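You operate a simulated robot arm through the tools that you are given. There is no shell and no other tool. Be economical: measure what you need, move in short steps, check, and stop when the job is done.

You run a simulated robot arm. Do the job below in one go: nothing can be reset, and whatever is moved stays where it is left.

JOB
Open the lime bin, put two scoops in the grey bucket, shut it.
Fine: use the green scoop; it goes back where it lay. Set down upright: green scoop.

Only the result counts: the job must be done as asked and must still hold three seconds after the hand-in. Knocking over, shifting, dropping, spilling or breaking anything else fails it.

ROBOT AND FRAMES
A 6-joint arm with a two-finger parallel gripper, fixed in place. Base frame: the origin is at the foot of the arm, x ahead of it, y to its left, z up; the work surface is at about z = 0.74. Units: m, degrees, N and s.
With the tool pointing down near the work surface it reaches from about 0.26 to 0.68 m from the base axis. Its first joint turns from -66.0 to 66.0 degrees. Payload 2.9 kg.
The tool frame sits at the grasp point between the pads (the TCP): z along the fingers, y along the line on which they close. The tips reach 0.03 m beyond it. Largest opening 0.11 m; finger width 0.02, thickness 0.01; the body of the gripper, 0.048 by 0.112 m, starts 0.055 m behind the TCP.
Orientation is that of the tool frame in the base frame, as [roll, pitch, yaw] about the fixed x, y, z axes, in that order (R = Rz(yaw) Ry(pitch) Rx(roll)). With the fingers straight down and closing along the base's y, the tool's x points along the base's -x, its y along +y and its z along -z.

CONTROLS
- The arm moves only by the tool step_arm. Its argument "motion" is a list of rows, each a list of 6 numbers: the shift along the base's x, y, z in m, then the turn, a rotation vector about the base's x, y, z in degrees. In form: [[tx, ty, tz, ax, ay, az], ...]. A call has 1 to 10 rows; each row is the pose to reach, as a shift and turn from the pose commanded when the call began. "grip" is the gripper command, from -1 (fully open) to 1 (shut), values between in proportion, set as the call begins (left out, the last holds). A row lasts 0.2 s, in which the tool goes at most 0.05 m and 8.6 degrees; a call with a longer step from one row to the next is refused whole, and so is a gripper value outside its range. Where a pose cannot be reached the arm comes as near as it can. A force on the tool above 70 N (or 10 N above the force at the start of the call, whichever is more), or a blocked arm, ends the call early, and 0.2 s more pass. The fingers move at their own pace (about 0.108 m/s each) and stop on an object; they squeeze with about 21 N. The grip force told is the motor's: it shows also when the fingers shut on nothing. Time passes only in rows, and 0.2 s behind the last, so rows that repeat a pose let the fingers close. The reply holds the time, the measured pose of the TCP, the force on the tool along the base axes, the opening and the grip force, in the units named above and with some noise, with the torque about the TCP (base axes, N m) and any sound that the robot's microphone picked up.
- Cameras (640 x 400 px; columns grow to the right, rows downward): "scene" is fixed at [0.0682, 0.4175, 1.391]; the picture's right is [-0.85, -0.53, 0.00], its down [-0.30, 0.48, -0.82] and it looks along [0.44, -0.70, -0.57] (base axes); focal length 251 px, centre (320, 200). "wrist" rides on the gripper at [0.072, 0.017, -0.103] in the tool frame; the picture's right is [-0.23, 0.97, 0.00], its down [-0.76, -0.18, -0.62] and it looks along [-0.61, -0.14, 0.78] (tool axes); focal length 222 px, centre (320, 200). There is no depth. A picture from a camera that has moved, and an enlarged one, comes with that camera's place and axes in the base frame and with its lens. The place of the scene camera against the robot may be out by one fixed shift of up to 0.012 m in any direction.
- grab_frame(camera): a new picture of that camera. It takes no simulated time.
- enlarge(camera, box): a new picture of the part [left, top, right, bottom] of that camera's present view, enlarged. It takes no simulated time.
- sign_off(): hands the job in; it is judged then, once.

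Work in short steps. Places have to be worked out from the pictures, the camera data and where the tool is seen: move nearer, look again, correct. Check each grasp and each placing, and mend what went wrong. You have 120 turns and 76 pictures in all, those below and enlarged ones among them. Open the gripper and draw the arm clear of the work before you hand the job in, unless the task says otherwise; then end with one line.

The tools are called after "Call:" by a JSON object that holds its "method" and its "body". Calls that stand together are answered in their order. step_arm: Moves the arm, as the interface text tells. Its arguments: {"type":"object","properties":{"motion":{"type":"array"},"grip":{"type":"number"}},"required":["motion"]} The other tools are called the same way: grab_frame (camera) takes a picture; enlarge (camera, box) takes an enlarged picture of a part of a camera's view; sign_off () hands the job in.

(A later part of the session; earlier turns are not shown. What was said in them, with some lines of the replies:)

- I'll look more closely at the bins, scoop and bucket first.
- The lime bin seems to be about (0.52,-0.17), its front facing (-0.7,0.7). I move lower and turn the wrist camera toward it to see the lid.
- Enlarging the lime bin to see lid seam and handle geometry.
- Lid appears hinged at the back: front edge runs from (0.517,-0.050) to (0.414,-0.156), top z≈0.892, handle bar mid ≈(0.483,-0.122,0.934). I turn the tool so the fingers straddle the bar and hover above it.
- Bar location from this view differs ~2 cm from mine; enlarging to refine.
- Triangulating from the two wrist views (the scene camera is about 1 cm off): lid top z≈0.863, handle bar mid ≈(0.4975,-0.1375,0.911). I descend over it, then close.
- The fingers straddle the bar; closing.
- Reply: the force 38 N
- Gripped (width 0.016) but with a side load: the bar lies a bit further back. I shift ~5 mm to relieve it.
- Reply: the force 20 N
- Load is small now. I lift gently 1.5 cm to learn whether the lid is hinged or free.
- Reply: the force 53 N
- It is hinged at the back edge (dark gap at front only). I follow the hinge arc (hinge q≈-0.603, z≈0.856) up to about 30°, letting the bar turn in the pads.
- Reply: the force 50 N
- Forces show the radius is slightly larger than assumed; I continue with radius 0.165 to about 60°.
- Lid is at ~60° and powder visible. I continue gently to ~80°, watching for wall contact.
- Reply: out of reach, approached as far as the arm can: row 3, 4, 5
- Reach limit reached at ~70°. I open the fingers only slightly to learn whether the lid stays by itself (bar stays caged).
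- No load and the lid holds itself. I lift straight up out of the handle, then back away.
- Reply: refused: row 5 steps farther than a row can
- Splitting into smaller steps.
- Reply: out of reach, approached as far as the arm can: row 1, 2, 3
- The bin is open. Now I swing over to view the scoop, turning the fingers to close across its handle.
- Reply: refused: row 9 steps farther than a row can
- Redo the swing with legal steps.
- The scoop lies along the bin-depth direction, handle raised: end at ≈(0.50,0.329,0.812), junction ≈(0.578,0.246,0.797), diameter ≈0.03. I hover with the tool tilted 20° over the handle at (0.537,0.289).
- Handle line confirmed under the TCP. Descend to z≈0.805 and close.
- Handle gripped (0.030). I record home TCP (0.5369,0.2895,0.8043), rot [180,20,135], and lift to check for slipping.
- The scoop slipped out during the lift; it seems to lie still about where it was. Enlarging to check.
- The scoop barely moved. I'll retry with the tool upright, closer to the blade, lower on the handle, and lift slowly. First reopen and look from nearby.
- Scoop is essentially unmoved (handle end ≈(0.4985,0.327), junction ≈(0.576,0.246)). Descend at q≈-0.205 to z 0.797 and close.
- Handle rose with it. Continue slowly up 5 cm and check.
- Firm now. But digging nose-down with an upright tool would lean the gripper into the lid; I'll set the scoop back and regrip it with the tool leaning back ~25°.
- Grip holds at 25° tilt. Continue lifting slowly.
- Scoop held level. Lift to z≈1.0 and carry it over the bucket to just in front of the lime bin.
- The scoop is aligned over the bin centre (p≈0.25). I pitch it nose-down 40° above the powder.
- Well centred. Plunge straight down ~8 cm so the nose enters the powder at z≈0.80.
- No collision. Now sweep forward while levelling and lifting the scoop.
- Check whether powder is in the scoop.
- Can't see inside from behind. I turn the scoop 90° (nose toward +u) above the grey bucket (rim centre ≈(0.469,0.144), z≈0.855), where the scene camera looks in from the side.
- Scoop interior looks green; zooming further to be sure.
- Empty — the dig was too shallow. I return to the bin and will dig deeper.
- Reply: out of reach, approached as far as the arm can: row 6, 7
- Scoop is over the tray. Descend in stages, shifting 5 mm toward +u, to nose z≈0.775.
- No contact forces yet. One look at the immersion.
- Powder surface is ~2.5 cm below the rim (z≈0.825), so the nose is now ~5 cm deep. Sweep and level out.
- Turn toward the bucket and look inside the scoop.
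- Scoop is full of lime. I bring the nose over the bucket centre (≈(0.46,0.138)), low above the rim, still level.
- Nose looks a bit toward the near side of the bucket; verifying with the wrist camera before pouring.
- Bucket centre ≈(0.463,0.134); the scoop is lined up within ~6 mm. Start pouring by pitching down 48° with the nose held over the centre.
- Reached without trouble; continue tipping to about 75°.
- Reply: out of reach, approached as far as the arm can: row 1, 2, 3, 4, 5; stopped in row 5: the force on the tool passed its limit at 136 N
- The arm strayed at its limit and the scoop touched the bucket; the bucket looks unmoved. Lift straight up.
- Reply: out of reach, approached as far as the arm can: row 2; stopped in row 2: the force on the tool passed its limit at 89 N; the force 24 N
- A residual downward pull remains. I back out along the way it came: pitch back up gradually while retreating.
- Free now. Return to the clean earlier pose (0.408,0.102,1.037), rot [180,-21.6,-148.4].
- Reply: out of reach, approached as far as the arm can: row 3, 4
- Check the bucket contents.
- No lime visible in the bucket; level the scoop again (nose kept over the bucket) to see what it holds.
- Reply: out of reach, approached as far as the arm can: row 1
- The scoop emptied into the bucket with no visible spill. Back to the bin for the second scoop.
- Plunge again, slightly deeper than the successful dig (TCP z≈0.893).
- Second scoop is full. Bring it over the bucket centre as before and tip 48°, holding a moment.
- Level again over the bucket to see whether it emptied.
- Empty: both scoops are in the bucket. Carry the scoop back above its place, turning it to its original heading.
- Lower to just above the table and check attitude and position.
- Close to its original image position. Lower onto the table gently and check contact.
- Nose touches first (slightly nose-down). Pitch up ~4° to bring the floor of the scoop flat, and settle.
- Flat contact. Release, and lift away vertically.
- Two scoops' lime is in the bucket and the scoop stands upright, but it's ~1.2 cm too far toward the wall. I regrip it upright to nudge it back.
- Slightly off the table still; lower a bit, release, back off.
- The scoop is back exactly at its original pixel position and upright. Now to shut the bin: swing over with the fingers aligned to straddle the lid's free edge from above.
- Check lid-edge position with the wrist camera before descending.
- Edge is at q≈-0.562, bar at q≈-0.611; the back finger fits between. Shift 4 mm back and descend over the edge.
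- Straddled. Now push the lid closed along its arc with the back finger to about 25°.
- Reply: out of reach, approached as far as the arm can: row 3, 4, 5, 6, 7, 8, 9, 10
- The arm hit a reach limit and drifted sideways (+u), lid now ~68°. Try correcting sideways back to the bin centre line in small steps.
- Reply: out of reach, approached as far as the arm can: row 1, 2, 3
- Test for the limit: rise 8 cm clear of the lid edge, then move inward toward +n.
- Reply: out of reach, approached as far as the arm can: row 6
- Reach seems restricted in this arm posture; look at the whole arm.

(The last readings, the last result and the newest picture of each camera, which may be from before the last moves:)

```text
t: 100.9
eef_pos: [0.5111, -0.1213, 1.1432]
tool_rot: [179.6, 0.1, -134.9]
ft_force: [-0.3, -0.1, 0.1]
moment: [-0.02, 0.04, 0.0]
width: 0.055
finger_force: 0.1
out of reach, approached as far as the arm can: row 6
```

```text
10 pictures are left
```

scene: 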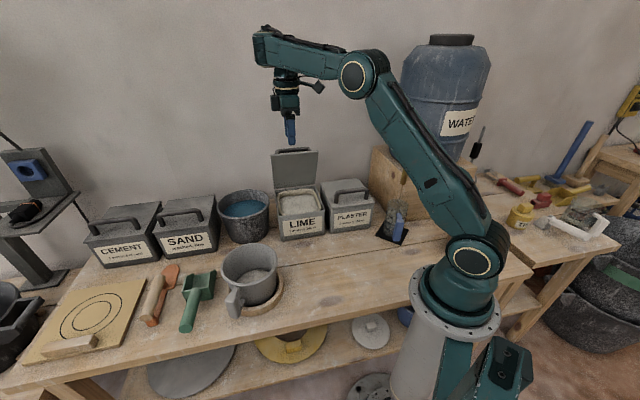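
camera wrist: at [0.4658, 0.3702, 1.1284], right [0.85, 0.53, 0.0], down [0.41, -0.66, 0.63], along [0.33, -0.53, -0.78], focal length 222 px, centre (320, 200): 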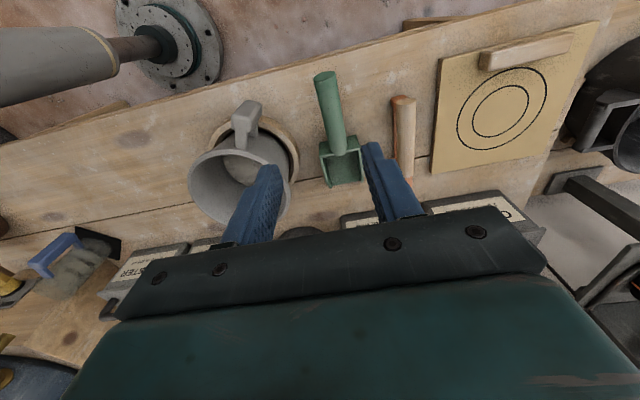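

The elbow appears to have flipped low (upper arm leaning forward). I straighten the arm by going up and outward over the lid, then come back in to recover the elbow-up posture.

Call:
{"method": "step_arm", "body": {"motion": [[0, 0, 0.04, 0, 0, 0], [0.01, -0.01, 0.08, 0, 0, 0], [0.02, -0.02, 0.12, 0, 0, 0], [0.03, -0.03, 0.16, 0, 0, 0], [0.03, -0.03, 0.2, 0, 0, 0], [0.01, -0.01, 0.2, 0, 0, 0], [-0.02, 0.02, 0.2, 0, 0, 0], [-0.05, 0.05, 0.18, 0, 0, 0], [-0.08, 0.07, 0.16, 0, 0, 0], [-0.1, 0.08, 0.13, 0, 0, 0]]}}

Call:
{"method": "grab_frame", "body": {"camera": "scene"}}

```text
t: 103.1
eef_pos: [0.4096, -0.042, 1.2721]
tool_rot: [179.8, 0.3, -134.8]
ft_force: [0.1, -1.4, -1.1]
moment: [0.0, -0.02, -0.02]
width: 0.0551
finger_force: 0.0
out of reach, approached as far as the arm can: row 4, 5, 6, 7
```

```text
9 pictures are left
```

scene: 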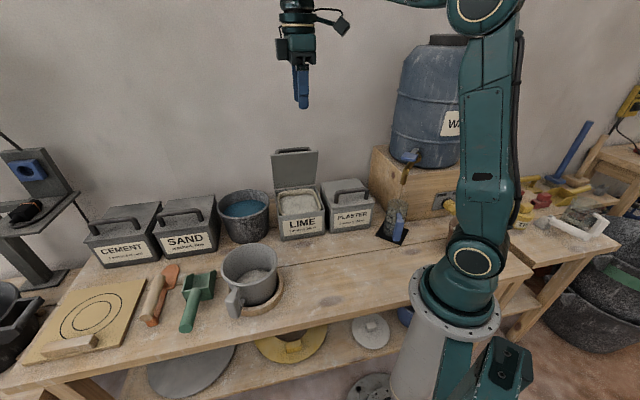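

Elbow-up posture is back. Approach the lid edge again from the inside at lower height.

Call:
{"method": "step_arm", "body": {"motion": [[0.01, -0.01, -0.04, 0, 0, 0], [0.02, -0.03, -0.08, 0, 0, 0], [0.03, -0.045, -0.12, 0, 0, 0], [0.045, -0.06, -0.155, 0, 0, 0], [0.065, -0.08, -0.18, 0, 0, 0], [0.09, -0.105, -0.187, 0, 0, 0], [0.12, -0.13, -0.187, 0, 0, 0], [0.147, -0.1545, -0.187, 0, 0, 0], [0.147, -0.1545, -0.187, 0, 0, 0]]}}

Call:
{"method": "enlarge", "body": {"camera": "wrist", "box": [60, 0, 460, 250]}}

```text
t: 105.1
eef_pos: [0.5571, -0.1984, 1.085]
tool_rot: [179.8, 0.2, -134.8]
ft_force: [0.1, 0.0, -0.1]
moment: [-0.02, 0.0, 0.01]
width: 0.055
finger_force: 0.1
out of reach, approached as far as the arm can: row 1, 2, 3, 4
```

```text
1.60 times, centred on (260, 125) of wrist
camera zoom: at [0.4927, -0.2371, 1.1895], right [-0.53, 0.85, 0.0], down [0.66, 0.41, 0.63], along [0.53, 0.33, -0.78], focal length 355 px, centre (416, 320)
```

zoom: 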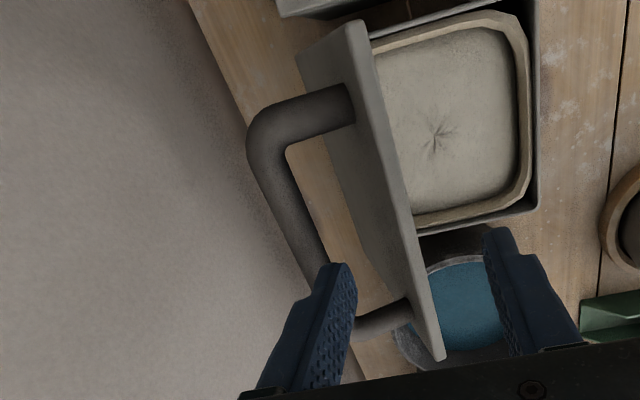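

Edge at q≈-0.537, as expected. Descend to straddle it and begin a short push to test reach.

Call:
{"method": "step_arm", "body": {"motion": [[0, 0, -0.02, 0, 0, 0], [0, 0, -0.043, 0, 0, 0], [-0.007, 0.007, -0.041, 0, 0, 0], [-0.014, 0.014, -0.041, 0, 0, 0], [-0.021, 0.021, -0.043, 0, 0, 0]]}}

```text
t: 106.3
eef_pos: [0.5361, -0.1771, 1.0428]
tool_rot: [179.8, 0.2, -134.9]
ft_force: [0.2, -0.6, 0.6]
moment: [-0.04, -0.01, -0.02]
width: 0.0552
finger_force: 0.3
```

Reach is fine now. Continue the closing arc to about 25°.

Call:
{"method": "step_arm", "body": {"motion": [[-0.0055, 0.0055, -0.01, 0, 0, 0], [-0.0146, 0.0146, -0.0175, 0, 0, 0], [-0.0231, 0.0231, -0.026, 0, 0, 0], [-0.0311, 0.0311, -0.0356, 0, 0, 0], [-0.0385, 0.0385, -0.046, 0, 0, 0], [-0.0453, 0.0453, -0.0576, 0, 0, 0], [-0.0513, 0.0513, -0.07, 0, 0, 0], [-0.0565, 0.0565, -0.083, 0, 0, 0]]}}

Call:
{"method": "enlarge", "body": {"camera": "scene", "box": [230, 120, 390, 240]}}

```text
t: 108.1
eef_pos: [0.4785, -0.1202, 0.9609]
tool_rot: [179.8, 0.2, -134.9]
ft_force: [-0.7, -1.5, 0.3]
moment: [-0.03, 0.04, 0.02]
width: 0.0551
finger_force: 0.0
```

```text
3.33 times, centred on (310, 180) of scene
camera zoom: at [0.0682, 0.4175, 1.391], right [-0.85, -0.53, 0.0], down [-0.3, 0.48, -0.82], along [0.44, -0.7, -0.57], focal length 836 px, centre (353, 267)
```

zoom: 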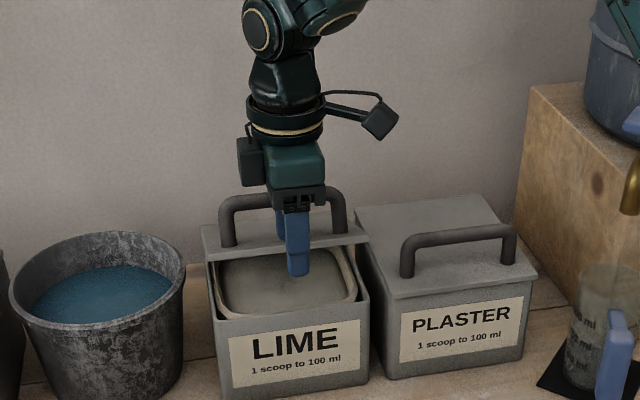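

Lid at ~25°. Lift out, close the fingers and move above the handle bar.

Call:
{"method": "step_arm", "body": {"motion": [[0, 0, 0.03, 0, 0, 0], [0, 0, 0.07, 0, 0, 0], [0, 0, 0.09, 0, 0, 0]]}}

Call:
{"method": "step_arm", "body": {"motion": [[0.01, -0.01, 0, 0, 0, 0], [0.025, -0.025, 0, 0, 0, 0], [0.0387, -0.0387, 0, 0, 0, 0], [0.0387, -0.0387, -0.02, 0, 0, 0]], "grip": 1}}

Call:
{"method": "step_arm", "body": {"motion": [[0, 0, -0.015, 0, 0, 0], [-0.002, 0.002, -0.03, 0, 0, 0], [-0.005, 0.005, -0.042, 0, 0, 0], [-0.008, 0.008, -0.053, 0, 0, 0], [-0.011, 0.011, -0.063, 0, 0, 0], [-0.013, 0.013, -0.072, 0, 0, 0], [-0.014, 0.014, -0.078, 0, 0, 0]]}}

Call:
{"method": "enlarge", "body": {"camera": "scene", "box": [230, 120, 390, 240]}}

```text
t: 108.9
eef_pos: [0.4798, -0.1197, 1.0527]
tool_rot: [179.8, 0.2, -134.8]
ft_force: [0.3, 0.4, -0.1]
moment: [-0.03, 0.0, 0.02]
width: 0.055
finger_force: 0.1
```

```text
t: 109.9
eef_pos: [0.5191, -0.1585, 1.0294]
tool_rot: [179.8, 0.2, -134.8]
ft_force: [-0.1, -0.1, -0.5]
moment: [0.02, 0.05, 0.03]
width: 0.0003
finger_force: 20.6
```

```text
t: 111.5
eef_pos: [0.5048, -0.1443, 0.9521]
tool_rot: [179.8, 0.2, -134.9]
ft_force: [-0.3, 0.4, -0.1]
moment: [0.02, -0.02, 0.02]
width: 0.0002
finger_force: 21.4
```

```text
3.33 times, centred on (310, 180) of scene
camera zoom: at [0.0682, 0.4175, 1.391], right [-0.85, -0.53, 0.0], down [-0.3, 0.48, -0.82], along [0.44, -0.7, -0.57], focal length 836 px, centre (353, 267)
```

zoom: 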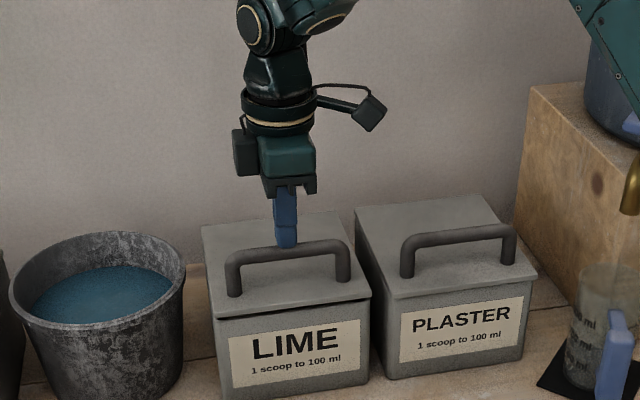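

Nearly shut; press down a little more until firm contact.

Call:
{"method": "step_arm", "body": {"motion": [[0, 0, -0.003, 0, 0, 0], [0, 0, -0.006, 0, 0, 0], [0, 0, -0.008, 0, 0, 0], [0, 0, -0.008, 0, 0, 0]]}}

```text
t: 112.5
eef_pos: [0.5039, -0.1437, 0.9454]
tool_rot: [-180.0, 0.3, -134.9]
ft_force: [-8.4, 2.9, 25.8]
moment: [0.24, 0.28, 0.02]
width: 0.0
finger_force: 20.8
```

Firm contact (26 N), so the lid is seated. Withdraw upward, open, and check everything.

Call:
{"method": "step_arm", "body": {"motion": [[0, 0, 0.03, 0, 0, 0], [0, 0, 0.07, 0, 0, 0], [-0.01, 0.01, 0.11, 0, 0, 0], [-0.03, 0.04, 0.15, 0, 0, 0], [-0.05, 0.07, 0.18, 0, 0, 0], [-0.07, 0.1, 0.21, 0, 0, 0], [-0.09, 0.13, 0.23, 0, 0, 0], [-0.1, 0.16, 0.24, 0, 0, 0]], "grip": -1}}

Call:
{"method": "enlarge", "body": {"camera": "scene", "box": [80, 160, 400, 360]}}

Call:
{"method": "enlarge", "body": {"camera": "scene", "box": [260, 165, 350, 245]}}

Call:
{"method": "grab_frame", "body": {"camera": "wrist"}}

```text
refused: row 4 steps farther than a row can; nothing moved
```

```text
2.00 times, centred on (240, 260) of scene
camera zoom: at [0.0676, 0.4177, 1.3909], right [-0.85, -0.53, 0.0], down [-0.3, 0.48, -0.82], along [0.44, -0.7, -0.57], focal length 502 px, centre (480, 80)
```

zoom: 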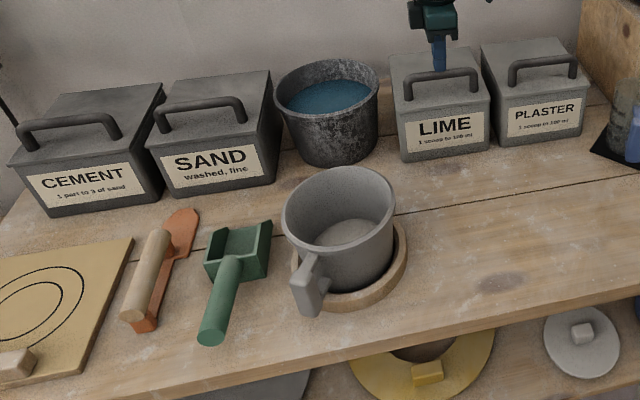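

```text
5.00 times, centred on (305, 205) of scene
camera zoom: at [0.0676, 0.4177, 1.3909], right [-0.85, -0.53, 0.0], down [-0.3, 0.48, -0.82], along [0.44, -0.7, -0.57], focal length 1254 px, centre (395, 175)
```

zoom: 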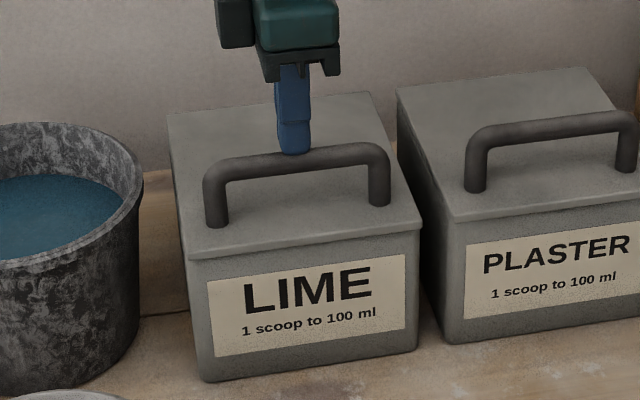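

```text
3 pictures are left
camera wrist: at [0.4405, -0.1836, 1.0491], right [-0.53, 0.85, 0.0], down [0.66, 0.41, 0.63], along [0.53, 0.33, -0.78], focal length 222 px, centre (320, 200)
```

wrist: 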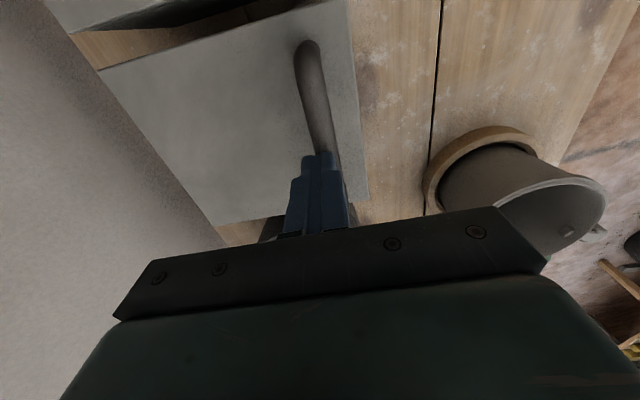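

The lid is flat shut, the scoop is back, and nothing is spilled. I withdraw first with the fingers still closed, then open them up high.

Call:
{"method": "step_arm", "body": {"motion": [[0, 0, 0.03, 0, 0, 0], [0, 0, 0.07, 0, 0, 0], [-0.01, 0.01, 0.11, 0, 0, 0], [-0.025, 0.03, 0.145, 0, 0, 0], [-0.04, 0.055, 0.175, 0, 0, 0], [-0.055, 0.08, 0.2, 0, 0, 0], [-0.07, 0.11, 0.22, 0, 0, 0], [-0.08, 0.14, 0.24, 0, 0, 0]]}}

Call:
{"method": "step_arm", "body": {"motion": [[0, 0, 0, 0, 0, 0], [0, 0, 0, 0, 0, 0], [0, 0, 0, 0, 0, 0]], "grip": -1}}

Call:
{"method": "grab_frame", "body": {"camera": "scene"}}

```text
t: 114.3
eef_pos: [0.4235, -0.0046, 1.1833]
tool_rot: [179.8, 0.2, -134.9]
ft_force: [-0.1, 0.1, -0.2]
moment: [-0.03, -0.02, 0.03]
width: 0.0
finger_force: 21.0
```

```text
t: 115.1
eef_pos: [0.4244, -0.0059, 1.1822]
tool_rot: [179.7, 0.2, -134.9]
ft_force: [-0.8, 0.2, 0.3]
moment: [0.01, 0.0, 0.01]
width: 0.1102
finger_force: 0.1
```

```text
2 pictures are left
```

scene: 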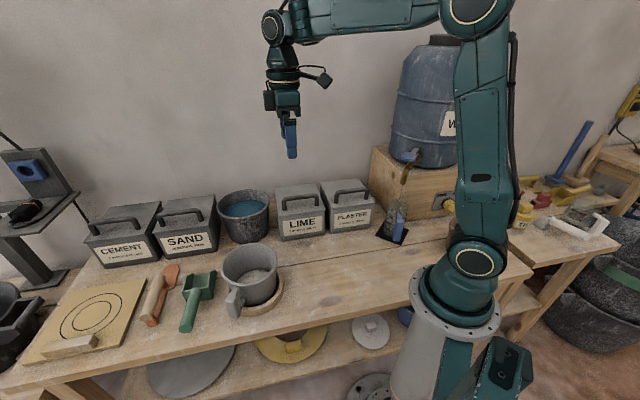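

The picture shows the bin shut, lime in the bucket, the scoop upright in its place, and the arm clear with the gripper open. I hand in.

Call:
{"method": "sign_off", "body": {}}

```text
The job is handed in.
```

I put two scoops of lime in the grey bucket, shut the lime bin and set the green scoop upright back where it lay. I saw no spills. While I tipped the first scoop, it pressed on the bucket with about 136 N, but in the pictures the bucket did not move.
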